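You operate a simulated robot arm through the tools that you are given. There is no shell and no other tool. Be economical: measure what you need, move in short steps, check, and stop when the job is done.

You are at the controls of a simulated two-armed robot. One attempt, no reset.

TASK
Open the homogeniser drawer, take the purple seal from the inside of the homogeniser drawer and leave it on the top of the homogeniser and shut the drawer again. Put the green cup on the spot under the hopper. Put the pale green block on top of the green spool. Take the dark blue block and put it on the rollers. Fetch the small blue jug and set it on the silver steel tray. Pull the sliding lid open. The order is free. Set down upright: green cup, small blue jug.

Only the result counts: the job must be done as asked and must still hold three seconds after the hand-in. Knocking over, shifting, dropping, spilling or breaking anything else fails it. A push-on lid holds only when it is set on centred and level and pressed home; a screw cap is set on level and turned clockwise until tight.

THE ROBOT
Two 6-joint arms with two-finger parallel grippers on one trunk, on a base that drives. Base frame: it is fixed to the floor where the robot stands at the start and does not move with it; the origin is under the middle of the robot, x ahead of it, y to its left, z up. Readings come in cm, rad, newtons and seconds.
The left shoulder is at the start at [5, 17, 132], the right one opposite. Each reaches about 109.2 cm from its shoulder. Places, roughly: dark blue block [75, 600, 100]; green cup (7x7x9 cm) [360, -50, 80]; green spool (10x5x7 cm) [90, 610, 90]; homogeniser drawer [80, 10, 60]; pale green block [100, 650, 100]; purple seal (5x10x3 cm) [80, 10, 60]; rollers (22x60 cm) [394, 500, 84]; sliding lid [60, 120, 70]; small blue jug (14x8x12 cm) [170, 660, 60]; spot under the hopper (17x17 cm) [20, -370, 84]; steel tray (26x20x3 cm) [320, 660, 90]; top of the homogeniser [110, 20, 100]. Payload 1.57 kg a hand.
The tool frame of a hand sits at the grasp point between the pads (the TCP): z along the fingers, y along the line on which they close. The tips reach 3 cm beyond it. Largest opening 8 cm; finger width 1.7, thickness 1.2; the body of the gripper, 4 by 8.2 cm, starts 8 cm behind the TCP.
Orientation is that of the tool frame in the base frame, as a unit quaternion [x, y, z, w]. With the fingers straight down and closing along the base's y, the tool's x points along the base's -x, its y along +y and its z along -z.

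THE INTERFACE
- The arms move only by the tool arm_command. It takes "left_commands", "right_commands" or both (then of equal length, played together; a hand with none holds still); each is a list of rows, each an object (a shift or turn left out is 0, a gripper value left out holds the last) with "grip": the closure, from 0 (fully open) to 1 (shut); "xyz": the shift along the base's x, y, z in m, a list of three; "dr": the turn, a rotation vector about the base's x, y, z in rad, a list of three. In form: [{"grip": grip, "xyz": [dx, dy, dz], "dr": [ax, ay, az]}, ...]. A call has 1 to 10 rows; each row shifts and turns the commanded pose from where the row before left it. A row lasts 0.2 s, in which the tool goes at most 5 cm and 0.15 rad; a call with a longer step from one row to the next is refused whole, and so is a gripper value outside its range. A pose out of reach is approached as far as the arm can. The call stops where the force on the tool passes 40 N (or 10 N more than at its start, if that is more) or the arm is blocked; 0.2 s more then pass. Each finger travels about 4.5 cm/s and halts on what it meets, pressing with about 23 N; the grip force reading is that of the motor and also rises with nothing between the fingers. The clock runs only during rows and for 0.2 s after the last one: add rows that do not move to give the fingers time. The reply holds the time, the measured pose of the TCP, the force on the tool along the base axes, the opening and the grip force, in the units named above and with some noise, with the torque about the TCP (base axes, N m) and any sound that the robot's microphone picked up.
- Cameras (640 x 400 px; columns grow to the right, rows downward): "scene" is now at [2.49, 3.44, 188.42]; the picture's right is [0.47, -0.88, 0.00], its down [-0.69, -0.37, -0.63] and it looks along [0.55, 0.29, -0.78] (base axes); focal length 295 px, centre (320, 200). "left" rides on the left gripper at [7.2, 0.7, -12.2] in its tool frame; the picture's right is [-0.09, 1.00, 0.00], its down [-0.84, -0.08, -0.54] and it looks along [-0.54, -0.05, 0.84] (tool axes); focal length 238 px, centre (320, 200). "right" rides on the right gripper at [7.2, -0.7, -12.2] in its tool frame; the picture's right is [0.09, 1.00, 0.00], its down [-0.84, 0.08, -0.54] and it looks along [-0.54, 0.05, 0.84] (tool axes); focal length 238 px, centre (320, 200).
- capture(camera): a new picture of that camera. It takes no simulated time.
- move_column(by): slides the trunk up (or, below 0, down) by that many cm; the arms and the scene camera ride with it, the base frame stays. It gives what a move gives, with no picture.
- roll_base(legs): drives the robot by 1 to 6 legs, each [ahead, left, turn to the left] in cm, cm and rad, along the robot's own axes; the way and the turn of a leg run together, so that a leg with both is an arc; at most 150 cm and 3.142 rad a leg. The arms and the cameras ride along, it lands a little off, and it stops where it bumps. It gives what a move gives.
- pan_tilt(pan, tilt): turns the head with the scene camera to pan (to the left, within 1.501 rad either way) and tilt (down, from -0.506 to 1.204), counted from straight ahead of the robot. It gives what a move gives.
- point_at(camera, pixels): for up to 12 pixels [column, row] of the newest picture of that camera ("zoom" is the newest enlarged one), the place [x, y, z] in the base frame of the surface seen there, good to about 0.3 cm. It takes no simulated time.
- zoom(camera, box): a new picture of the part [left, top, right, bottom] of that camera's present view, enlarged. It takes no simulated time.
- job_done(): hands the job in; it is judged then, once.

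Work in short steps. Measure before you move; look again where a grasp or a placing could have gone wrong, and mend it. You have 131 turns and 162 pictures in all, those below and enlarged ones among them. Open the grippers and draw the arms clear of the work before you hand the job in, unless the task says otherwise; then end with one line.

The tools are called after ">>>" as a command line: name --argument value ..., lists and objects as JSON in quotes. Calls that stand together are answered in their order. arm_command: Moves the arms, as the interface text tells. Its arguments: {"type":"object","properties":{"left_commands":{"type":"array"},"right_commands":{"type":"array"}},"required":[]} The other tools are called the same way: move_column (by) slides the trunk up or down; roll_base (legs) drives the base; pan_tilt (pan, tilt) turns the head that bears the scene camera; capture (camera) takes a picture; point_at (camera, pixels) gives the place of the surface under pixels of a picture; zoom (camera, box) takes an enlarged picture of a part of a camera's view; job_done () hands the job in.

At the start:

```text
clock: 0.0
left_position: [63.3, 35.46, 120.99]
left_orientation: [0.0, 1.0, 0.001, 0.0]
left_wrist_force: [0.1, 0.0, 1.1]
left_torque: [0.01, 0.0, -0.01]
left_opening: 8.01
left_finger_force: 0.1
right_position: [63.9, -14.42, 120.98]
right_orientation: [0.0, 1.0, -0.001, 0.0]
right_wrist_force: [-0.7, 0.0, -0.1]
right_torque: [0.02, 0.0, 0.0]
right_opening: 8.0
right_finger_force: 0.1
trunk travel left (down, up): [-93.5, 3.5]
robot x, y, heading: [-0.14, -0.56, -0.001]
head pan, tilt: [0.49, 0.895]
```

scene: 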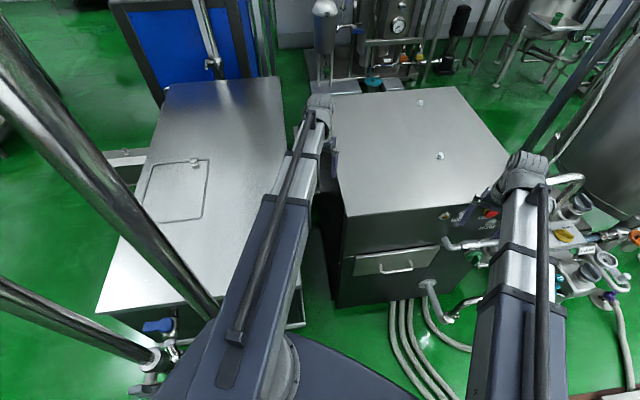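
right: 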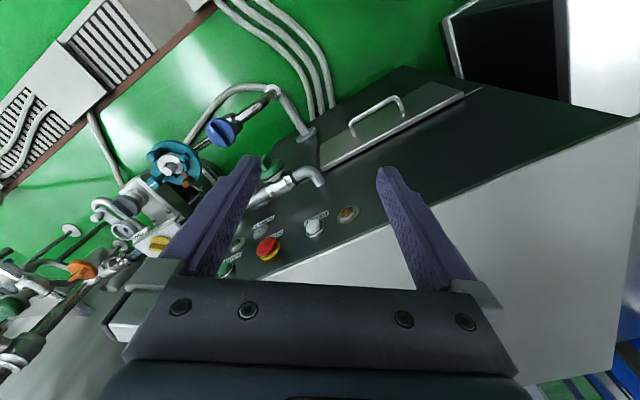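
left: 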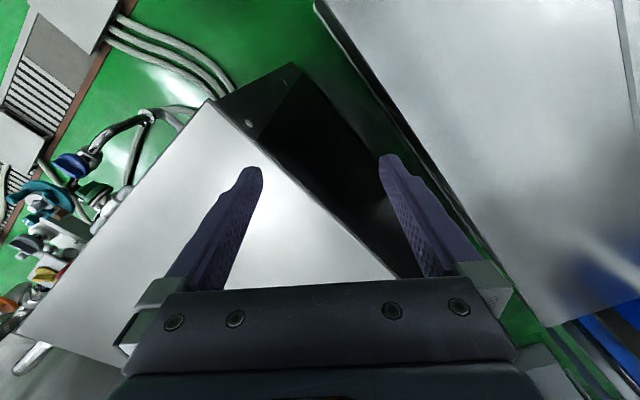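

The drawer front with its handle is at about (397,267) in the scene picture and the homogeniser top around (410,150). I measure the handle, front corners, top and the flap on the left table.

>>> point_at --camera "scene" --pixels '[[383, 270], [397, 267], [411, 264], [356, 270], [437, 250], [347, 215], [505, 155], [455, 88], [440, 156], [420, 103], [335, 100], [345, 300]]'

>>> point_at --camera "right" --pixels '[[352, 129], [375, 107], [403, 101], [405, 115], [330, 165], [460, 95], [345, 213], [315, 228], [270, 245], [310, 180]]'

>>> zoom --camera "scene" --box '[320, 180, 520, 305]'

>>> zoom --camera "scene" --box '[100, 80, 300, 205]'

```text
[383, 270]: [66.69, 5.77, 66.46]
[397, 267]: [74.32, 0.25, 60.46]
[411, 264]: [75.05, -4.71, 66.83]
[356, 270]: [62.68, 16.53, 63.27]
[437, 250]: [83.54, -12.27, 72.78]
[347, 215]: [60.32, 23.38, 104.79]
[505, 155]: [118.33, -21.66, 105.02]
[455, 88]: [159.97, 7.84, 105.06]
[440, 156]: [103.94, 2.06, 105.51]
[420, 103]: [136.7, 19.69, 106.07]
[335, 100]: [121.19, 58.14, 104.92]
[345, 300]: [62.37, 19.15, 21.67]
```

```text
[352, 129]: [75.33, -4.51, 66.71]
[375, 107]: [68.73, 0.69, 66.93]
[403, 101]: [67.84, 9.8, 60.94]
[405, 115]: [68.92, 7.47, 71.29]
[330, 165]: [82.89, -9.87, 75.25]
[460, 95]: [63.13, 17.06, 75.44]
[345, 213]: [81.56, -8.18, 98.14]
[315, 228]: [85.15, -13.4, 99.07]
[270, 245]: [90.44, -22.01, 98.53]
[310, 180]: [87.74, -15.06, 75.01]
```

```text
3.20 times, centred on (420, 242) of scene
```

zoom: 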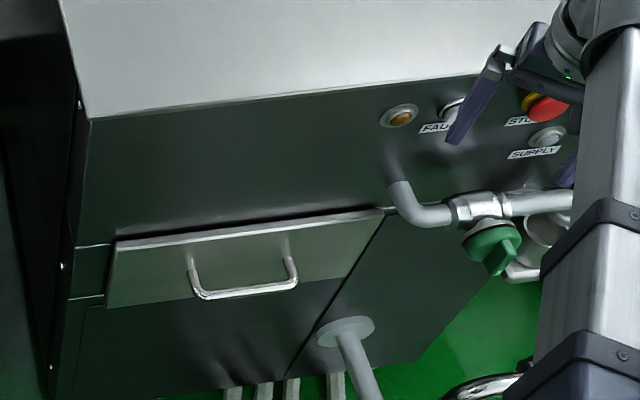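

```text
3.20 times, centred on (200, 142) of scene
```

zoom: 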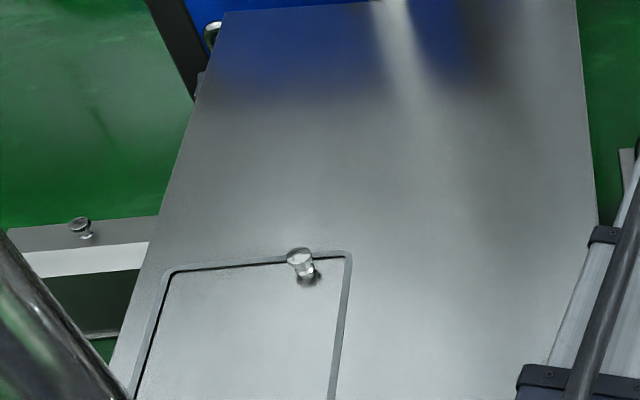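

The drawer face runs along about (0.59,-0.81) with the handle bar near (71,0.5,66.7). I look at the knobs on the left and then take an overview by panning the head.

>>> point_at --camera "zoom" --pixels '[[300, 255], [340, 258], [170, 272], [135, 395], [330, 395], [80, 225], [85, 240], [200, 330], [450, 300], [40, 240], [100, 285]]'

>>> pan_tilt --pan 1.4 --tilt 0.5

>>> capture --camera "scene"

>>> pan_tilt --pan 0.4 --tilt 0.1

>>> capture --camera "scene"

>>> pan_tilt --pan -0.6 --tilt 0.4

>>> capture --camera "scene"

>>> pan_tilt --pan -1.45 --tilt 0.4

>>> capture --camera "scene"

```text
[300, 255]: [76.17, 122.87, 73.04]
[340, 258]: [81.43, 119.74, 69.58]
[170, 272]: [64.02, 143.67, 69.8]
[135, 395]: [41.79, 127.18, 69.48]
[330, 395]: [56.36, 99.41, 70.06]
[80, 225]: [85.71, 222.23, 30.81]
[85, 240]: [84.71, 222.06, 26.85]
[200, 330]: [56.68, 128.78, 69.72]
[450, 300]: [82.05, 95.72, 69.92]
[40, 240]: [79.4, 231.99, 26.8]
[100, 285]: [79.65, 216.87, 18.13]
```

```text
clock: 1.2
left_position: [63.18, 35.44, 120.93]
left_orientation: [0.001, 1.0, 0.001, 0.0]
left_wrist_force: [-1.3, 0.7, -0.8]
left_torque: [-0.04, 0.0, 0.01]
left_opening: 8.0
left_finger_force: 0.1
right_position: [63.92, -14.38, 120.86]
right_orientation: [0.0, 1.0, 0.0, 0.0]
right_wrist_force: [-0.2, 0.5, 0.4]
right_torque: [0.0, 0.01, 0.0]
right_opening: 8.02
right_finger_force: 0.1
trunk travel left (down, up): [-93.5, 3.5]
robot x, y, heading: [-0.07, 0.27, -0.007]
head pan, tilt: [1.4, 0.499]
```

```text
156 pictures are left
```

scene: 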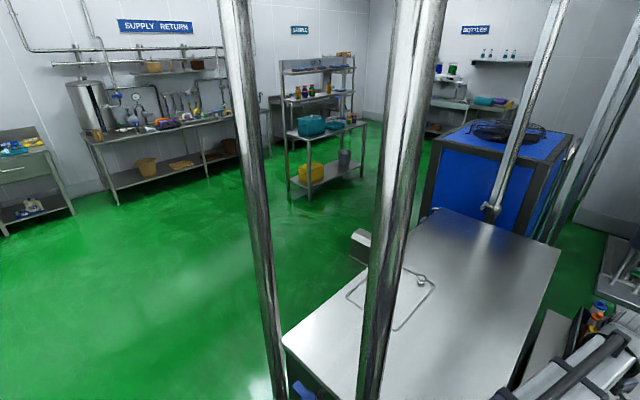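

```text
clock: 2.5
left_position: [63.22, 35.41, 121.07]
left_orientation: [0.0, 1.0, 0.0, 0.0]
left_wrist_force: [0.1, 0.0, 0.0]
left_torque: [-0.01, 0.02, 0.0]
left_opening: 7.99
left_finger_force: 0.1
right_position: [63.97, -14.49, 120.91]
right_orientation: [0.0, 1.0, -0.001, 0.001]
right_wrist_force: [-0.4, -0.8, -0.3]
right_torque: [-0.01, -0.02, 0.05]
right_opening: 8.01
right_finger_force: 0.2
trunk travel left (down, up): [-93.5, 3.5]
robot x, y, heading: [0.05, -0.15, 0.0]
head pan, tilt: [0.4, 0.099]
```

```text
155 pictures are left
```

scene: 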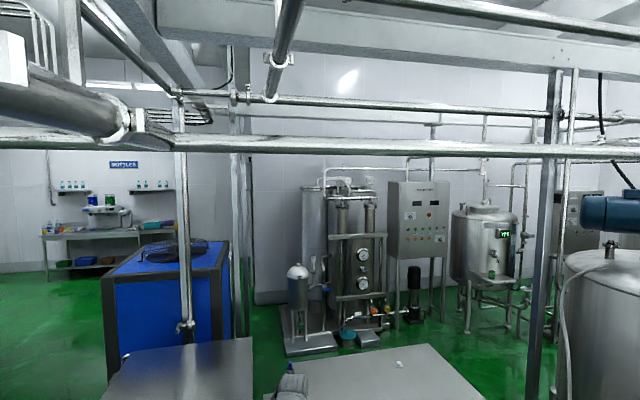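

```text
clock: 3.8
left_position: [63.4, 35.43, 121.01]
left_orientation: [0.001, 1.0, 0.0, 0.001]
left_wrist_force: [0.2, -0.1, 0.5]
left_torque: [0.01, -0.02, -0.03]
left_opening: 7.98
left_finger_force: 0.0
right_position: [63.84, -14.41, 120.96]
right_orientation: [0.0, 1.0, 0.0, 0.0]
right_wrist_force: [0.0, 0.7, 0.3]
right_torque: [0.03, -0.02, -0.05]
right_opening: 8.0
right_finger_force: 0.0
trunk travel left (down, up): [-93.5, 3.5]
robot x, y, heading: [-0.22, -0.15, -0.006]
head pan, tilt: [-0.6, 0.4]
```

```text
154 pictures are left
```

scene: 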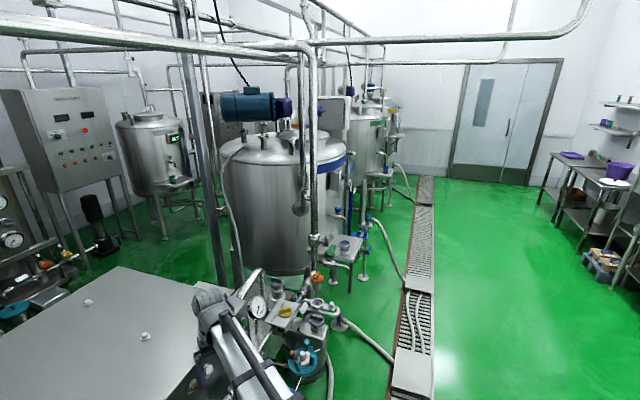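

```text
clock: 4.9
left_position: [63.28, 35.51, 121.0]
left_orientation: [0.001, 1.0, 0.0, 0.001]
left_wrist_force: [0.5, -0.3, -0.3]
left_torque: [0.01, 0.0, -0.02]
left_opening: 8.0
left_finger_force: 0.1
right_position: [63.84, -14.51, 121.01]
right_orientation: [0.0, 1.0, 0.001, 0.0]
right_wrist_force: [0.4, 0.1, -0.6]
right_torque: [-0.02, 0.04, 0.02]
right_opening: 8.0
right_finger_force: 0.2
trunk travel left (down, up): [-93.5, 3.5]
robot x, y, heading: [-0.03, 0.07, -0.002]
head pan, tilt: [-1.45, 0.4]
```

```text
153 pictures are left
```

scene: 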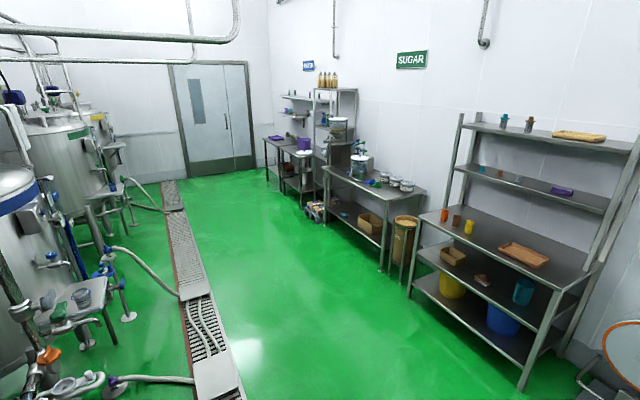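

I measure several things in this view: the bench by the wall with the hopper, the small stand at the left with a green and a grey item, and the floor.

>>> point_at --camera "scene" --pixels '[[58, 310], [80, 297], [358, 160], [358, 178], [400, 186], [445, 215], [520, 255], [332, 225], [380, 270], [525, 388], [205, 300], [305, 150]]'

>>> zoom --camera "scene" --box '[280, 70, 480, 195]'

>>> zoom --camera "scene" --box '[0, 180, 160, 280]'

>>> pan_tilt --pan 1.4 --tilt 0.5

>>> capture --camera "scene"

>>> point_at --camera "scene" --pixels '[[255, 150], [275, 340], [400, 150], [375, 340], [20, 160], [150, 130], [320, 125], [30, 230], [115, 200], [290, 200], [490, 210], [436, 190]]'

```text
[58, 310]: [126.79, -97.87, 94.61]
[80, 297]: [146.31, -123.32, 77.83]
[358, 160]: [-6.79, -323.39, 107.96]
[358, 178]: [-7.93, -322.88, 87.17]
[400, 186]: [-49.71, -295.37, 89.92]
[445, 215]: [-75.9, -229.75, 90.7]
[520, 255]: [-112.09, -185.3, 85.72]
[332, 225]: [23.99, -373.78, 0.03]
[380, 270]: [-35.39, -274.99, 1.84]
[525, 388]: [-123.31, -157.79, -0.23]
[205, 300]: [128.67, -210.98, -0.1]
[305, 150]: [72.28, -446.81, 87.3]
```

```text
3.20 times, centred on (380, 132) of scene
```

zoom: 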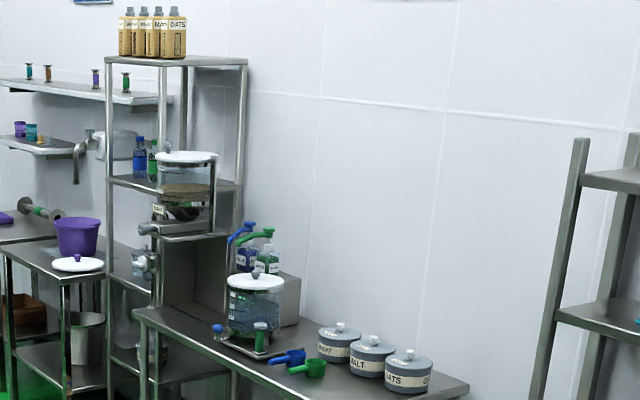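

```text
4.00 times, centred on (80, 230) of scene
```

zoom: 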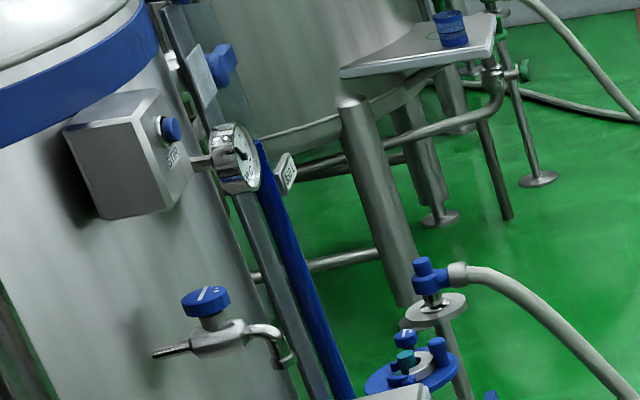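

```text
clock: 7.4
left_position: [63.27, 35.43, 120.95]
left_orientation: [0.0, 1.0, 0.001, 0.0]
left_wrist_force: [0.0, 0.2, 0.2]
left_torque: [0.02, 0.0, -0.02]
left_opening: 7.99
left_finger_force: 0.1
right_position: [63.89, -14.39, 120.89]
right_orientation: [-0.001, 1.0, 0.0, 0.0]
right_wrist_force: [-0.1, 0.3, -0.4]
right_torque: [0.01, -0.01, -0.03]
right_opening: 8.03
right_finger_force: 0.1
trunk travel left (down, up): [-93.5, 3.5]
robot x, y, heading: [0.27, -0.12, 0.003]
head pan, tilt: [1.4, 0.499]
```

```text
150 pictures are left
```

scene: 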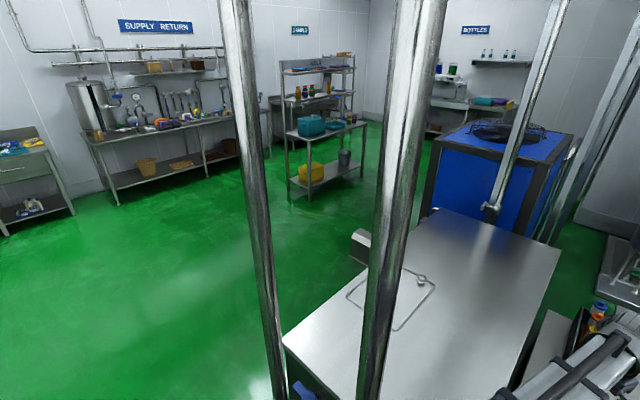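

```text
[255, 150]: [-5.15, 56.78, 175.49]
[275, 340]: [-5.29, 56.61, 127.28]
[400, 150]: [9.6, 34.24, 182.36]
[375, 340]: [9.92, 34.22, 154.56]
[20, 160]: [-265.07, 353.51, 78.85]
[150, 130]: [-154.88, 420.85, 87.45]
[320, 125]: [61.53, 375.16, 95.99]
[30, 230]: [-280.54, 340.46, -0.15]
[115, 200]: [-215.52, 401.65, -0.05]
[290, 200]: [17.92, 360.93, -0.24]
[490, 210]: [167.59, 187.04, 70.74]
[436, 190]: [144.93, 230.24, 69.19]
```

Two pipes stand close on my left at (-5,57) and (10,34). I look straight down in front to see my own base, the floor hoses and the drawer.

>>> pan_tilt --pan -0.1 --tilt 1.1

>>> capture --camera "scene"

>>> point_at --camera "scene" --pixels '[[320, 380], [250, 380], [400, 380], [320, 340], [200, 330], [340, 280], [380, 300], [420, 330], [300, 300], [430, 250], [480, 250], [250, 250]]'

```text
clock: 9.0
left_position: [63.21, 35.51, 120.83]
left_orientation: [0.0, 1.0, 0.0, -0.001]
left_wrist_force: [-0.8, -0.6, -0.1]
left_torque: [-0.01, -0.01, 0.0]
left_opening: 7.99
left_finger_force: 0.0
right_position: [63.89, -14.45, 121.03]
right_orientation: [-0.001, 1.0, 0.0, 0.0]
right_wrist_force: [0.1, -1.7, -0.6]
right_torque: [0.0, -0.01, 0.01]
right_opening: 8.01
right_finger_force: 0.1
trunk travel left (down, up): [-93.5, 3.5]
robot x, y, heading: [0.16, 0.22, 0.003]
head pan, tilt: [-0.099, 1.1]
```

```text
149 pictures are left
```

scene: 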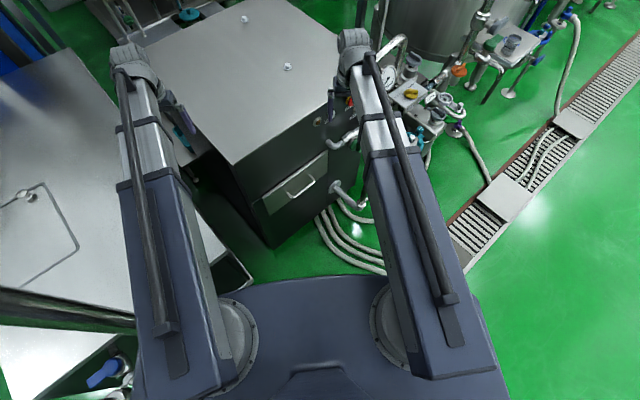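

```text
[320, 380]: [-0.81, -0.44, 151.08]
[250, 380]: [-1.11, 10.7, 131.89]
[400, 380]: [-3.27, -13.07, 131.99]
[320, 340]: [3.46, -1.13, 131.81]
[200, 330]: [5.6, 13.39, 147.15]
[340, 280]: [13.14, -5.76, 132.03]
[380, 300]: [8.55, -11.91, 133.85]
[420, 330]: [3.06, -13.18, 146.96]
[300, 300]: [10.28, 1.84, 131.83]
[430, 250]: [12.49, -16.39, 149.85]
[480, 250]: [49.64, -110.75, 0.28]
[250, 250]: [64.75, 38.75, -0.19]
```

The base front is out of the way, so I can work the drawer from here with the right hand, approaching level along (0.807,0.59) with fingers closing vertically. First a close measure of the handle.

>>> zoom --camera "scene" --box '[240, 140, 368, 220]'

>>> point_at --camera "zoom" --pixels '[[250, 265], [300, 250], [350, 205], [295, 270], [345, 225], [200, 280], [400, 140], [110, 290], [430, 70]]'

```text
5.00 times, centred on (304, 180) of scene
```

zoom: 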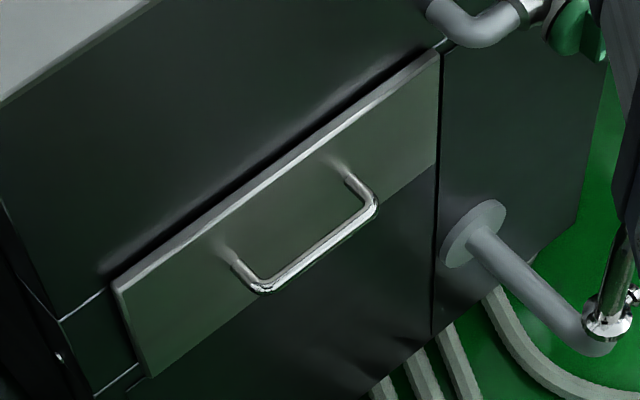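

```text
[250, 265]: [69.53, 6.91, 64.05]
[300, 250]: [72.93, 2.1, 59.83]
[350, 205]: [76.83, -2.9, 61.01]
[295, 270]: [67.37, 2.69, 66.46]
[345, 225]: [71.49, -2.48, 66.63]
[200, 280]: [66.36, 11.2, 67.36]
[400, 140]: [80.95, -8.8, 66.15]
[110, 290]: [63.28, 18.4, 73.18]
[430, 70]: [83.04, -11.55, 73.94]
```

The bar's middle is near (69.4,0.1,66.5), standing 4 cm off the face. I turn the right hand level in an out-of-the-way spot.

>>> arm_command --right_commands '[{"grip": 0, "xyz": [-0.011, -0.006, -0.03], "dr": [0.1203, -0.0611, -0.0611]}, {"xyz": [-0.011, -0.006, -0.03], "dr": [0.1203, -0.0611, -0.0611]}, {"xyz": [-0.011, -0.006, -0.03], "dr": [0.1203, -0.0611, -0.0611]}, {"xyz": [-0.011, -0.006, -0.03], "dr": [0.1203, -0.0611, -0.0611]}, {"xyz": [-0.011, -0.006, -0.03], "dr": [0.1203, -0.0611, -0.0611]}, {"xyz": [-0.011, -0.006, -0.03], "dr": [0.1203, -0.0611, -0.0611]}, {"xyz": [-0.011, -0.006, -0.03], "dr": [0.1203, -0.0611, -0.0611]}, {"xyz": [-0.011, -0.006, -0.03], "dr": [0.1203, -0.0611, -0.0611]}, {"xyz": [-0.011, -0.006, -0.03], "dr": [0.1203, -0.0611, -0.0611]}, {"xyz": [-0.011, -0.006, -0.03], "dr": [0.1203, -0.0611, -0.0611]}]'

```text
clock: 11.2
left_position: [63.12, 35.49, 121.03]
left_orientation: [0.001, 1.0, 0.001, 0.0]
left_wrist_force: [-0.5, -0.7, 0.8]
left_torque: [-0.02, 0.02, 0.01]
left_opening: 8.01
left_finger_force: 0.0
right_position: [56.54, -22.3, 137.6]
right_orientation: [0.28, 0.738, 0.547, 0.278]
right_wrist_force: [-0.2, -0.2, 0.4]
right_torque: [0.0, 0.01, 0.05]
right_opening: 7.98
right_finger_force: 0.1
right hand out of reach, approached as far as the arm can: row 1, 2, 3, 4, 5, 6, 7, 8, 9, 10
trunk travel left (down, up): [-93.5, 3.5]
robot x, y, heading: [-0.04, 0.06, 0.001]
head pan, tilt: [-0.099, 1.1]
```

The hand could not follow downward with the wrist level, so I check the pose with one more turning step and look from the scene camera.

>>> arm_command --right_commands '[{"xyz": [0, 0, 0], "dr": [0.1203, -0.0611, -0.0611]}, {"xyz": [0, 0, 0], "dr": [0.1203, -0.0611, -0.0611]}, {}, {}]'

>>> capture --camera "scene"

```text
clock: 12.2
left_position: [63.22, 35.4, 120.93]
left_orientation: [0.0, 1.0, 0.0, 0.0]
left_wrist_force: [-0.2, 0.1, -0.6]
left_torque: [0.04, 0.0, -0.01]
left_opening: 8.0
left_finger_force: 0.0
right_position: [58.66, -23.45, 142.85]
right_orientation: [0.321, 0.631, 0.63, 0.32]
right_wrist_force: [-0.4, -0.3, -1.3]
right_torque: [-0.02, -0.01, 0.0]
right_opening: 8.01
right_finger_force: 0.1
right hand out of reach, approached as far as the arm can: row 1, 2
trunk travel left (down, up): [-93.5, 3.5]
robot x, y, heading: [-0.02, -0.06, -0.001]
head pan, tilt: [-0.099, 1.1]
```

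```text
147 pictures are left
```

scene: 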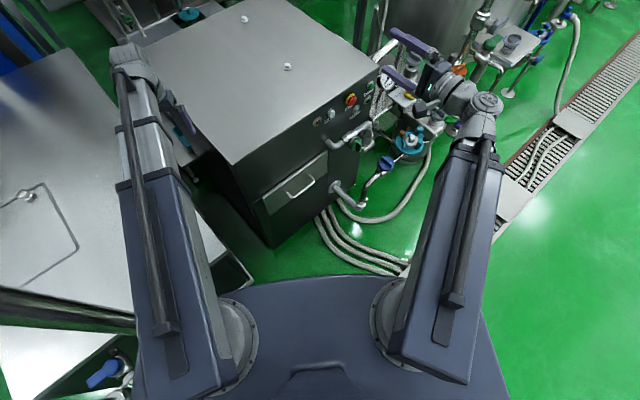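

The arm is a telescoping boom with a shortest length, so a level hand high up near the body is not reachable. I tilt the fingers 45° down instead, which also hooks the bar from above, and come down.

>>> arm_command --right_commands '[{"xyz": [0.019, 0.006, -0.03], "dr": [-0.0772, 0.1056, 0]}, {"xyz": [0.019, 0.006, -0.03], "dr": [-0.0772, 0.1056, 0]}, {"xyz": [0.019, 0.006, -0.03], "dr": [-0.0772, 0.1056, 0]}, {"xyz": [0.019, 0.006, -0.03], "dr": [-0.0772, 0.1056, 0]}, {"xyz": [0.019, 0.006, -0.03], "dr": [-0.0772, 0.1056, 0]}, {"xyz": [0.019, 0.006, -0.03], "dr": [-0.0772, 0.1056, 0]}, {"xyz": [-0.01, 0.015, -0.04]}, {"xyz": [-0.01, 0.015, -0.04]}, {"xyz": [-0.01, 0.015, -0.04]}, {}]'

```text
clock: 14.4
left_position: [63.36, 35.4, 121.05]
left_orientation: [0.0, 1.0, 0.001, 0.0]
left_wrist_force: [-0.8, -0.2, 1.0]
left_torque: [0.01, -0.03, 0.01]
left_opening: 8.0
left_finger_force: 0.0
right_position: [66.8, -15.48, 127.38]
right_orientation: [0.418, 0.824, 0.341, 0.173]
right_wrist_force: [0.9, -0.3, -1.1]
right_torque: [0.03, 0.0, -0.02]
right_opening: 7.99
right_finger_force: 0.1
right hand out of reach, approached as far as the arm can: row 2, 4, 5, 6, 7, 8, 9
trunk travel left (down, up): [-93.5, 3.5]
robot x, y, heading: [-0.1, -0.03, -0.004]
head pan, tilt: [-0.099, 1.1]
```

I test whether the hand can be lowered here at all, by moving out first and then down.

>>> arm_command --right_commands '[{"xyz": [0.04, -0.02, 0]}, {"xyz": [0.04, -0.02, 0]}, {"xyz": [0, 0, -0.03]}, {"xyz": [0, 0, -0.03]}, {"xyz": [0, 0, -0.03]}, {}]'

```text
clock: 15.8
left_position: [63.23, 35.51, 121.04]
left_orientation: [0.0, 1.0, 0.0, 0.0]
left_wrist_force: [-0.4, 0.2, -0.7]
left_torque: [0.01, 0.02, 0.02]
left_opening: 7.97
left_finger_force: 0.0
right_position: [75.17, -19.25, 127.5]
right_orientation: [0.418, 0.824, 0.341, 0.173]
right_wrist_force: [-0.2, 0.3, 0.5]
right_torque: [0.01, -0.01, -0.02]
right_opening: 8.01
right_finger_force: 0.1
right hand out of reach, approached as far as the arm can: row 3, 4, 5
trunk travel left (down, up): [-93.5, 3.5]
robot x, y, heading: [-0.02, 0.14, 0.004]
head pan, tilt: [-0.099, 1.1]
```

Confirmed: the boom itself does not go below this level, so height comes from the trunk. I test how far the left hand can rise, so that it stays clear when the trunk goes down.

>>> arm_command --left_commands '[{"xyz": [0, 0, 0.05]}, {"xyz": [0, 0, 0.05]}, {"xyz": [0, 0, 0.05]}, {"xyz": [0, 0, 0.05]}, {"xyz": [0, 0, 0.05]}, {"xyz": [0, 0, 0.05]}, {"xyz": [0, 0, 0.05]}, {"xyz": [0, 0, 0.05]}, {}]'

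>>> capture --camera "scene"

```text
clock: 17.8
left_position: [63.23, 35.41, 120.87]
left_orientation: [0.0, 1.0, 0.0, 0.0]
left_wrist_force: [-0.7, 0.5, -0.6]
left_torque: [0.0, -0.05, 0.03]
left_opening: 8.0
left_finger_force: 0.0
left hand out of reach, approached as far as the arm can: row 1, 2, 3, 4, 5, 6, 7, 8
right_position: [75.12, -19.39, 127.42]
right_orientation: [0.418, 0.824, 0.34, 0.173]
right_wrist_force: [-0.3, 0.0, 0.1]
right_torque: [0.02, 0.0, -0.03]
right_opening: 7.99
right_finger_force: 0.0
trunk travel left (down, up): [-93.5, 3.5]
robot x, y, heading: [-0.04, 0.33, -0.001]
head pan, tilt: [-0.099, 1.1]
```

```text
146 pictures are left
```

scene: 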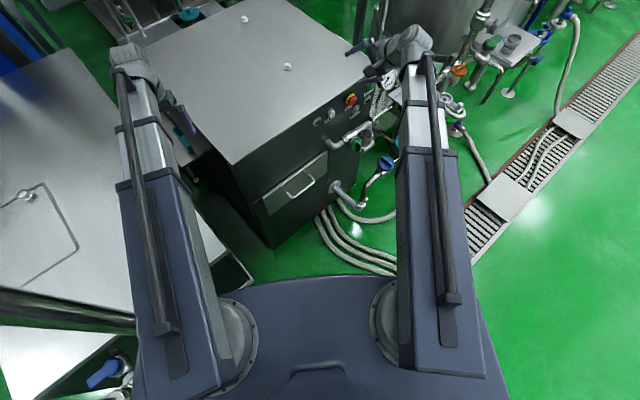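

The booms are level-only: heights come from the trunk alone, with the wrist about 22 cm from the TCP. I turn the left hand 45° down-forward for the drawer and tuck the right hand to the right, then I will drive to face the drawer.

>>> arm_command --left_commands '[{"dr": [-0.0511, -0.0511, 0.1235]}, {"dr": [-0.0511, -0.0511, 0.1235]}, {"dr": [-0.0511, -0.0511, 0.1235]}, {"dr": [-0.0511, -0.0511, 0.1235]}, {"dr": [-0.0511, -0.0511, 0.1235]}, {"dr": [-0.0511, -0.0511, 0.1235]}, {"dr": [-0.0511, -0.0511, 0.1235]}, {"dr": [-0.0511, -0.0511, 0.1235]}, {"dr": [-0.0511, -0.0511, 0.1235]}, {"dr": [-0.0511, -0.0511, 0.1235]}]' --right_commands '[{"xyz": [-0.028, -0.039, 0]}, {"xyz": [-0.028, -0.039, 0]}, {"xyz": [-0.028, -0.039, 0]}, {"xyz": [-0.028, -0.039, 0]}, {"xyz": [-0.028, -0.039, 0]}, {"xyz": [-0.028, -0.039, 0]}, {"xyz": [-0.028, -0.039, 0]}, {"xyz": [-0.028, -0.039, 0]}, {"xyz": [-0.028, -0.039, 0]}, {"xyz": [-0.028, -0.039, 0]}]'

>>> arm_command --left_commands '[{"dr": [-0.0511, -0.0511, 0.1235]}, {"dr": [-0.0511, -0.0511, 0.1235]}, {}, {}]'

>>> roll_base --legs '[[0, -72, 0], [0, 0, 0.632]]'

>>> pan_tilt --pan 0.3 --tilt 0.8

>>> capture --camera "scene"

```text
clock: 20.0
left_position: [63.14, 35.46, 125.91]
left_orientation: [-0.568, 0.754, -0.234, 0.234]
left_wrist_force: [0.0, 1.1, 0.6]
left_torque: [0.04, 0.02, -0.01]
left_opening: 8.05
left_finger_force: 0.1
left hand out of reach, approached as far as the arm can: row 3, 4, 5, 6, 7, 8, 9, 10
right_position: [46.75, -58.47, 127.41]
right_orientation: [0.418, 0.824, 0.342, 0.174]
right_wrist_force: [0.8, 0.2, 0.5]
right_torque: [0.05, 0.0, 0.04]
right_opening: 7.98
right_finger_force: 0.1
trunk travel left (down, up): [-93.5, 3.5]
robot x, y, heading: [0.02, 0.2, 0.002]
head pan, tilt: [-0.099, 1.1]
```

```text
clock: 21.0
left_position: [63.25, 35.48, 127.38]
left_orientation: [0.654, -0.653, 0.27, -0.27]
left_wrist_force: [0.1, -0.9, -0.6]
left_torque: [0.03, 0.01, 0.0]
left_opening: 8.03
left_finger_force: 0.1
left hand out of reach, approached as far as the arm can: row 1, 2
right_position: [46.84, -58.22, 127.49]
right_orientation: [0.418, 0.824, 0.341, 0.173]
right_wrist_force: [0.0, 0.4, 0.3]
right_torque: [-0.02, 0.03, 0.02]
right_opening: 7.99
right_finger_force: 0.1
trunk travel left (down, up): [-93.5, 3.5]
robot x, y, heading: [0.28, 0.08, -0.005]
head pan, tilt: [-0.099, 1.1]
```

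```text
clock: 26.7
left_position: [29.68, -5.51, 127.42]
left_orientation: [0.825, -0.416, 0.171, -0.341]
left_wrist_force: [-0.1, -0.3, 0.4]
left_torque: [0.01, 0.01, 0.01]
left_opening: 8.01
left_finger_force: 0.0
right_position: [72.4, -90.72, 127.36]
right_orientation: [0.139, 0.914, 0.377, 0.058]
right_wrist_force: [0.5, -0.2, 0.7]
right_torque: [-0.02, 0.0, -0.04]
right_opening: 8.01
right_finger_force: 0.0
trunk travel left (down, up): [-93.5, 3.5]
robot x, y, heading: [0.14, -71.79, 0.633]
head pan, tilt: [-0.099, 1.1]
```

```text
clock: 27.5
left_position: [29.6, -5.62, 127.4]
left_orientation: [0.826, -0.416, 0.171, -0.34]
left_wrist_force: [-0.2, 0.8, -0.7]
left_torque: [0.0, 0.0, -0.03]
left_opening: 8.0
left_finger_force: 0.0
right_position: [72.37, -90.74, 127.41]
right_orientation: [0.138, 0.913, 0.379, 0.057]
right_wrist_force: [0.3, -0.2, -0.6]
right_torque: [-0.04, 0.01, 0.03]
right_opening: 8.0
right_finger_force: 0.0
trunk travel left (down, up): [-93.5, 3.5]
robot x, y, heading: [0.06, -72.33, 0.632]
head pan, tilt: [0.3, 0.799]
```

```text
145 pictures are left
```

scene: 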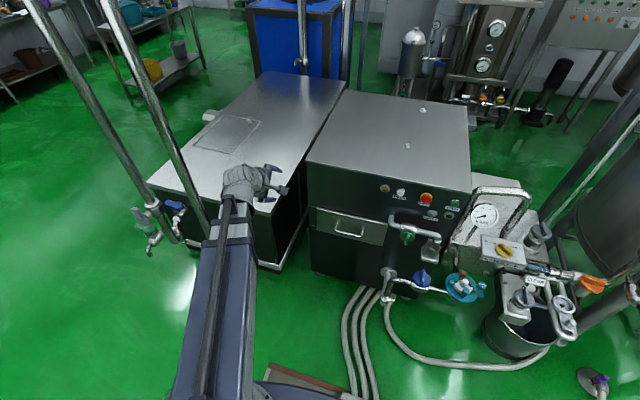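

Good clear view: drawer handle at (350,232), valve cluster at right. I measure the handle, the drawer face and the cluster near the right hand.

>>> zoom --camera "scene" --box '[290, 180, 418, 260]'

>>> point_at --camera "zoom" --pixels '[[230, 262], [300, 280], [365, 282], [300, 230], [130, 200], [480, 250], [380, 240], [130, 135], [590, 215]]'

>>> point_at --camera "scene" --pixels '[[460, 290], [510, 305], [560, 310], [490, 215], [360, 340], [560, 290], [240, 390], [300, 390]]'

```text
5.00 times, centred on (354, 220) of scene
```

zoom: 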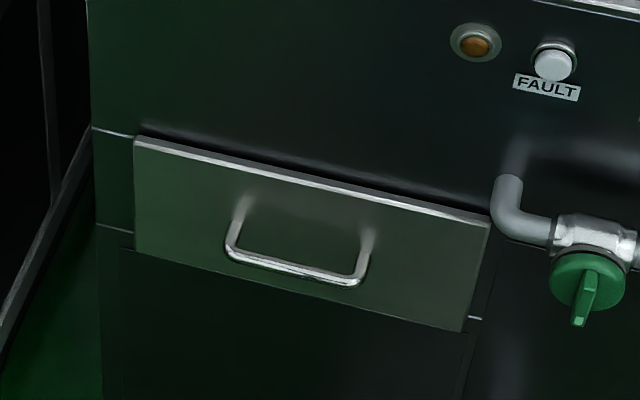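

```text
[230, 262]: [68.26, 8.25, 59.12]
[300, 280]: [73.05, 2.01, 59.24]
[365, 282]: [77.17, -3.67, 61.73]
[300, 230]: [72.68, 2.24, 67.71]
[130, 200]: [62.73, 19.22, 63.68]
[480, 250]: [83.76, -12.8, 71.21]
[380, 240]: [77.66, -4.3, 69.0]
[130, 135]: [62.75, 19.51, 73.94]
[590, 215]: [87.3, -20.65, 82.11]
```

```text
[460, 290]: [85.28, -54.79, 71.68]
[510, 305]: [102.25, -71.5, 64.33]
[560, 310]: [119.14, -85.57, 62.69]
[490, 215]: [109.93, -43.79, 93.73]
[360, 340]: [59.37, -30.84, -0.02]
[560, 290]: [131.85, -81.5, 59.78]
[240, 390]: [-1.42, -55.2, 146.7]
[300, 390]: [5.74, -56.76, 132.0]
```

The right-hand side is clear for lowering. I lower the trunk 55 cm and close the left fingers to about a 5 cm opening.

>>> move_column --by -55

>>> arm_command --left_commands '[{"grip": 0.38, "xyz": [0.035, 0.002, 0]}, {"xyz": [0.035, 0.002, 0]}, {"xyz": [0.035, 0.002, 0]}, {"xyz": [0.035, 0.002, 0]}, {"xyz": [0.035, 0.002, 0]}, {"xyz": [0.035, 0.002, 0]}, {"xyz": [0.035, 0.002, 0]}, {"xyz": [0.035, 0.002, 0]}, {}]'

>>> capture --camera "left"

>>> capture --camera "scene"

```text
refused: -55 is not a number from -40 to 40
```

```text
clock: 29.5
left_position: [57.62, -4.06, 127.39]
left_orientation: [0.826, -0.415, 0.172, -0.341]
left_wrist_force: [0.9, -0.3, 0.3]
left_torque: [0.02, -0.01, 0.01]
left_opening: 4.95
left_finger_force: 0.3
right_position: [72.35, -90.75, 127.53]
right_orientation: [0.139, 0.914, 0.378, 0.058]
right_wrist_force: [0.2, -0.6, 0.2]
right_torque: [0.0, 0.0, -0.03]
right_opening: 8.01
right_finger_force: 0.0
trunk travel left (down, up): [-93.5, 3.5]
robot x, y, heading: [0.11, -71.99, 0.631]
head pan, tilt: [0.3, 0.799]
```

```text
143 pictures are left
```

left: 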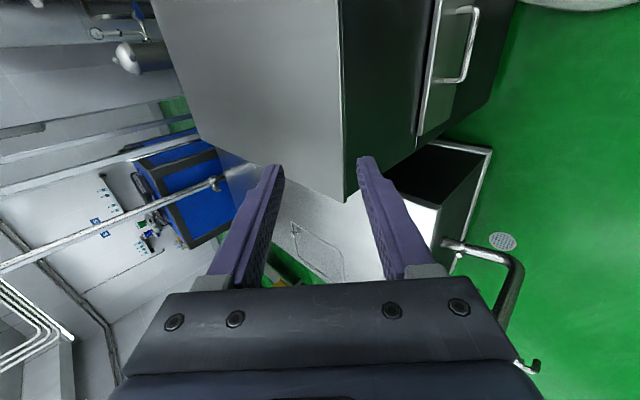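

```text
142 pictures are left
```

scene: 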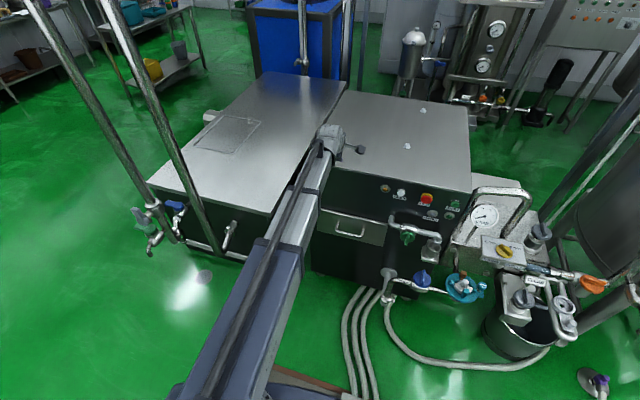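

The hand is at (57.6,-4.1), 12 cm in front of the bar line, so lowering here is clear. I lower in two steps.

>>> move_column --by -40

>>> move_column --by -14

>>> capture --camera "left"

>>> capture --camera "scene"

```text
clock: 33.4
left_position: [57.51, -4.11, 87.26]
left_orientation: [0.826, -0.416, 0.171, -0.341]
left_wrist_force: [0.3, 0.7, 0.3]
left_torque: [0.0, 0.01, 0.02]
left_opening: 4.96
left_finger_force: 0.1
right_position: [72.42, -90.62, 87.37]
right_orientation: [0.139, 0.913, 0.378, 0.058]
right_wrist_force: [0.4, -0.3, 1.1]
right_torque: [-0.01, 0.04, -0.01]
right_opening: 7.98
right_finger_force: 0.1
trunk travel left (down, up): [-53.5, 43.5]
robot x, y, heading: [-0.16, -71.77, 0.635]
head pan, tilt: [0.3, 0.799]
```

```text
clock: 35.0
left_position: [57.69, -3.99, 73.33]
left_orientation: [0.826, -0.416, 0.171, -0.341]
left_wrist_force: [0.9, 0.1, 0.5]
left_torque: [-0.02, 0.01, -0.01]
left_opening: 4.94
left_finger_force: 0.1
right_position: [72.52, -90.77, 73.24]
right_orientation: [0.139, 0.913, 0.379, 0.058]
right_wrist_force: [0.0, 0.0, -0.1]
right_torque: [0.0, 0.03, 0.0]
right_opening: 7.97
right_finger_force: 0.0
trunk travel left (down, up): [-39.5, 57.5]
robot x, y, heading: [0.07, -72.15, 0.636]
head pan, tilt: [0.3, 0.799]
```

```text
141 pictures are left
```

left: 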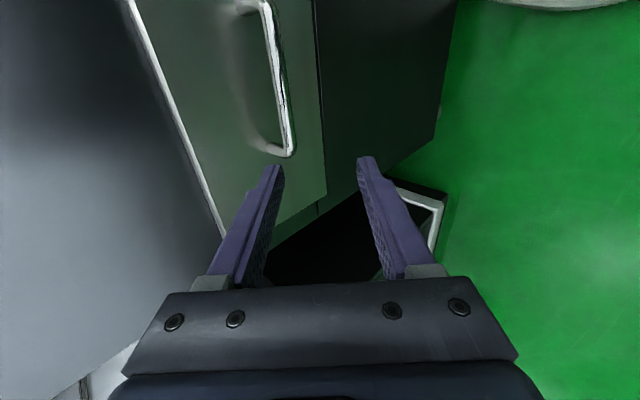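

```text
140 pictures are left
```

scene: 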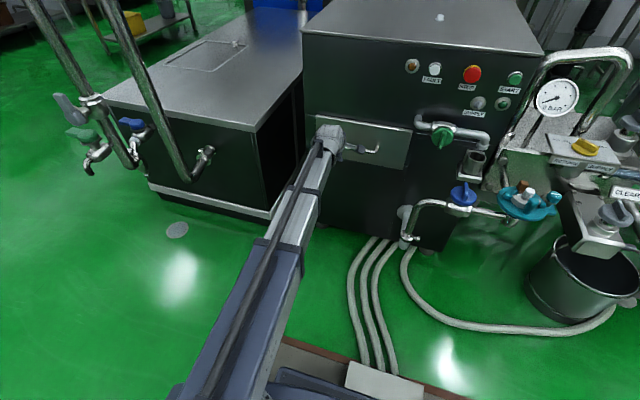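

The bar runs from (265,5) to (290,155) in the left picture; I measure it precisely.

>>> zoom --camera "left" --box '[200, 0, 360, 100]'

>>> point_at --camera "left" --pixels '[[267, 20], [272, 40], [277, 70], [281, 100], [285, 130], [250, 70], [230, 100], [302, 100], [270, 150]]'

```text
4.00 times, centred on (280, 50) of left
```

zoom: 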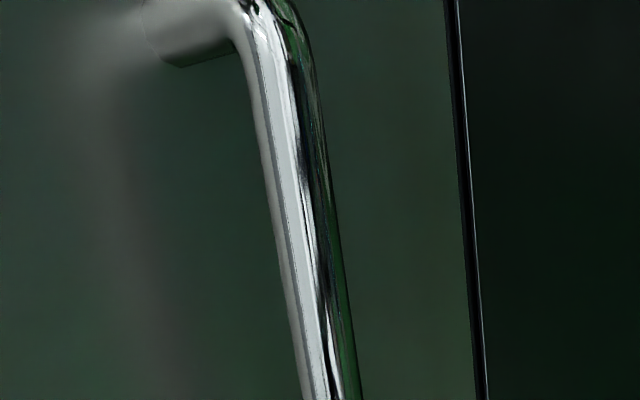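

```text
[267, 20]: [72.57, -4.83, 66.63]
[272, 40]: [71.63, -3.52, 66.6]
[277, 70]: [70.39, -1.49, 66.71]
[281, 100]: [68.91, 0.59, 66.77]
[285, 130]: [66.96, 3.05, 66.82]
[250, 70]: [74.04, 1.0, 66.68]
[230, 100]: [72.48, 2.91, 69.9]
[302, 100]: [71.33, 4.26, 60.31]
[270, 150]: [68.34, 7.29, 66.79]
```

The bar's top is at z≈66.7 and passes (69,0.5). I move the hand over it, 1.5 cm short of the bar line, then lower.

>>> arm_command --left_commands '[{"xyz": [0.026, 0.008, 0]}, {"xyz": [0.026, 0.008, 0]}, {"xyz": [0.026, 0.008, 0]}, {"xyz": [0.025, 0.009, 0]}, {}]'

>>> move_column --by -5.6

>>> capture --camera "left"

```text
clock: 36.2
left_position: [68.02, -0.79, 73.29]
left_orientation: [0.826, -0.415, 0.172, -0.34]
left_wrist_force: [-0.2, 0.5, -0.5]
left_torque: [0.0, 0.01, -0.01]
left_opening: 4.97
left_finger_force: 0.0
right_position: [72.46, -90.8, 73.39]
right_orientation: [0.139, 0.913, 0.378, 0.059]
right_wrist_force: [0.3, 0.2, -0.3]
right_torque: [-0.03, -0.02, -0.03]
right_opening: 7.98
right_finger_force: 0.1
trunk travel left (down, up): [-39.5, 57.5]
robot x, y, heading: [0.44, -71.69, 0.636]
head pan, tilt: [0.3, 0.799]
```

```text
clock: 37.2
left_position: [68.1, -0.72, 67.77]
left_orientation: [0.826, -0.415, 0.171, -0.34]
left_wrist_force: [0.6, -0.5, 0.8]
left_torque: [-0.02, 0.01, 0.01]
left_opening: 4.96
left_finger_force: 0.0
right_position: [72.53, -90.77, 67.98]
right_orientation: [0.139, 0.913, 0.378, 0.057]
right_wrist_force: [0.6, -0.2, 0.1]
right_torque: [-0.02, -0.03, 0.01]
right_opening: 8.01
right_finger_force: 0.1
trunk travel left (down, up): [-33.9, 63.1]
robot x, y, heading: [0.18, -71.8, 0.64]
head pan, tilt: [0.3, 0.799]
```

```text
138 pictures are left
```

left: 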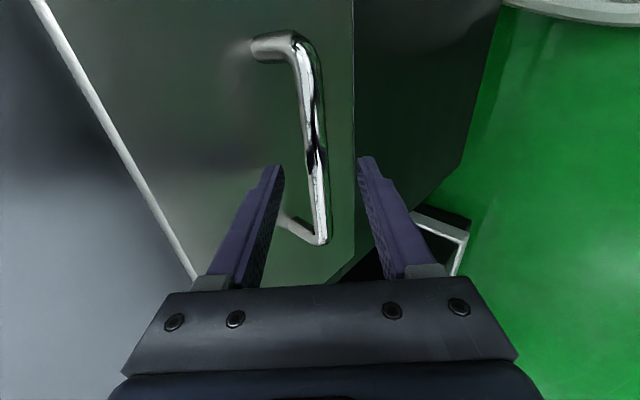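

The bar lies between the finger tips. I close on it and pull out along (-0.807,-0.59) by a few centimetres.

>>> arm_command --left_commands '[{"grip": 1}, {"grip": 1}, {"grip": 1}, {"grip": 1}, {"grip": 1}, {"xyz": [-0.008, -0.006, 0]}, {"xyz": [-0.016, -0.012, 0]}, {"xyz": [-0.016, -0.012, 0]}, {"xyz": [-0.016, -0.012, 0]}]'

>>> capture --camera "left"

```text
clock: 39.2
left_position: [62.35, -4.93, 67.9]
left_orientation: [0.826, -0.415, 0.171, -0.341]
left_wrist_force: [-4.2, 3.6, 13.7]
left_torque: [0.03, -0.22, -0.44]
left_opening: 1.54
left_finger_force: 31.2
right_position: [72.39, -90.78, 67.85]
right_orientation: [0.138, 0.913, 0.379, 0.059]
right_wrist_force: [-0.1, -0.3, 0.0]
right_torque: [-0.02, -0.04, -0.01]
right_opening: 7.99
right_finger_force: 0.0
trunk travel left (down, up): [-33.9, 63.1]
robot x, y, heading: [-0.12, -71.87, 0.64]
head pan, tilt: [0.3, 0.799]
```

```text
137 pictures are left
```

left: 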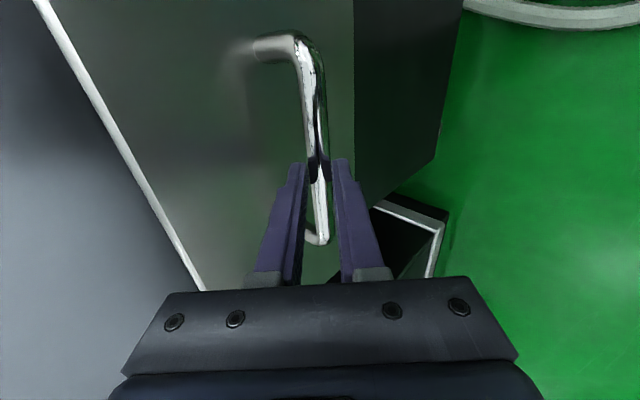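

The drawer comes along. I pull on by another 18 cm and look.

>>> arm_command --left_commands '[{"xyz": [-0.0182, -0.0133, 0]}, {"xyz": [-0.0182, -0.0133, 0]}, {"xyz": [-0.0182, -0.0133, 0]}, {"xyz": [-0.0182, -0.0133, 0]}, {"xyz": [-0.0182, -0.0133, 0]}, {"xyz": [-0.0182, -0.0133, 0]}, {"xyz": [-0.0182, -0.0133, 0]}, {"xyz": [-0.0182, -0.0133, 0]}, {}]'

>>> capture --camera "scene"

```text
clock: 41.2
left_position: [47.73, -15.67, 67.84]
left_orientation: [0.826, -0.414, 0.172, -0.342]
left_wrist_force: [-8.7, 9.0, 17.2]
left_torque: [0.64, 0.12, 0.27]
left_opening: 1.57
left_finger_force: 31.5
right_position: [72.33, -90.66, 67.85]
right_orientation: [0.139, 0.913, 0.378, 0.058]
right_wrist_force: [-0.7, -0.2, 0.4]
right_torque: [0.02, -0.01, 0.0]
right_opening: 8.0
right_finger_force: 0.0
trunk travel left (down, up): [-33.9, 63.1]
robot x, y, heading: [0.05, -71.84, 0.636]
head pan, tilt: [0.3, 0.799]
```

```text
136 pictures are left
```

scene: 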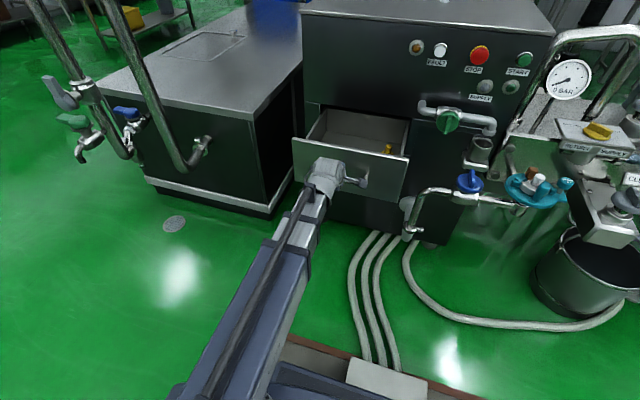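

The drawer is open about 25 cm with a yellow item visible at (388,150). I zoom into the drawer.

>>> zoom --camera "scene" --box '[285, 95, 429, 185]'

>>> point_at --camera "zoom" --pixels '[[455, 240], [300, 120], [200, 150], [400, 190], [60, 200], [300, 245], [520, 290], [120, 100], [545, 140]]'

```text
4.44 times, centred on (357, 140) of scene
```

zoom: 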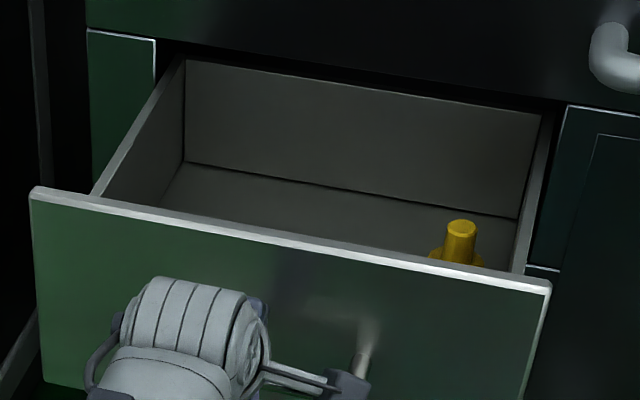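

```text
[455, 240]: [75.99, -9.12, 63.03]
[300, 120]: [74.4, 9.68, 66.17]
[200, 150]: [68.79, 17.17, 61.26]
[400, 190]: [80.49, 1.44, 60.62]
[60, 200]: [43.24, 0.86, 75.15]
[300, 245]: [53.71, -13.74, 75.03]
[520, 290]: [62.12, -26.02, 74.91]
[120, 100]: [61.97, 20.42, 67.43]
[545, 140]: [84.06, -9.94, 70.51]
```

The back wall is already at the cabinet face, so it is open far enough. I release the handle, lift the trunk and raise the view to see inside.

>>> arm_command --left_commands '[{"grip": 0.38}, {"grip": 0.38}, {"grip": 0.38}, {"grip": 0.38}]'

>>> move_column --by 6

>>> move_column --by 34

>>> capture --camera "scene"

>>> zoom --camera "scene" --box '[290, 130, 450, 230]'

```text
clock: 42.2
left_position: [47.81, -15.64, 67.77]
left_orientation: [0.826, -0.415, 0.171, -0.341]
left_wrist_force: [-0.3, -0.6, -0.3]
left_torque: [-0.03, -0.01, 0.0]
left_opening: 4.95
left_finger_force: 0.1
right_position: [72.55, -90.82, 67.81]
right_orientation: [0.139, 0.913, 0.378, 0.058]
right_wrist_force: [-1.0, 0.0, 0.6]
right_torque: [0.01, -0.01, 0.03]
right_opening: 8.0
right_finger_force: 0.0
trunk travel left (down, up): [-33.9, 63.1]
robot x, y, heading: [0.06, -71.79, 0.637]
head pan, tilt: [0.3, 0.799]
```

```text
clock: 43.2
left_position: [47.85, -15.63, 73.82]
left_orientation: [0.826, -0.415, 0.171, -0.341]
left_wrist_force: [0.3, 0.6, 0.1]
left_torque: [0.0, 0.0, -0.01]
left_opening: 4.97
left_finger_force: 0.0
right_position: [72.51, -90.78, 73.82]
right_orientation: [0.139, 0.914, 0.378, 0.058]
right_wrist_force: [0.6, -0.1, 0.8]
right_torque: [0.03, 0.01, 0.0]
right_opening: 8.0
right_finger_force: 0.1
trunk travel left (down, up): [-39.9, 57.1]
robot x, y, heading: [0.16, -71.96, 0.639]
head pan, tilt: [0.3, 0.799]
```

```text
clock: 46.5
left_position: [47.86, -15.58, 107.66]
left_orientation: [0.826, -0.416, 0.171, -0.341]
left_wrist_force: [0.8, 0.1, 0.5]
left_torque: [0.01, -0.01, -0.01]
left_opening: 4.96
left_finger_force: 0.1
right_position: [72.31, -90.66, 107.8]
right_orientation: [0.139, 0.913, 0.379, 0.057]
right_wrist_force: [-0.3, 0.0, 1.0]
right_torque: [-0.03, -0.03, 0.0]
right_opening: 8.02
right_finger_force: 0.1
trunk travel left (down, up): [-73.9, 23.1]
robot x, y, heading: [0.12, -72.07, 0.638]
head pan, tilt: [0.3, 0.799]
```

```text
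134 pictures are left
```

scene: 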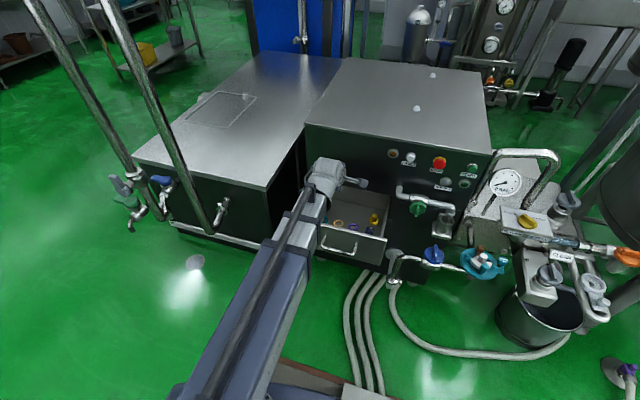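

```text
4.00 times, centred on (370, 180) of scene
```

zoom: 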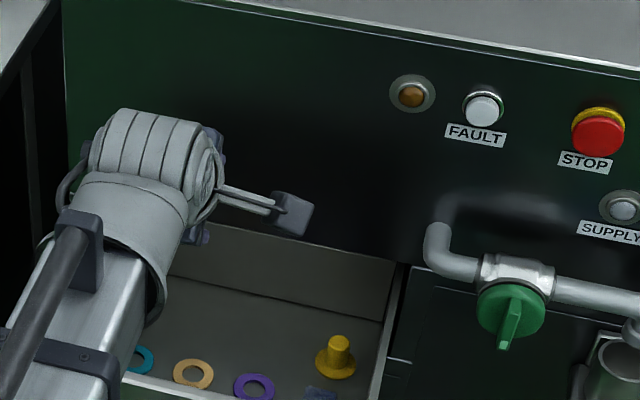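

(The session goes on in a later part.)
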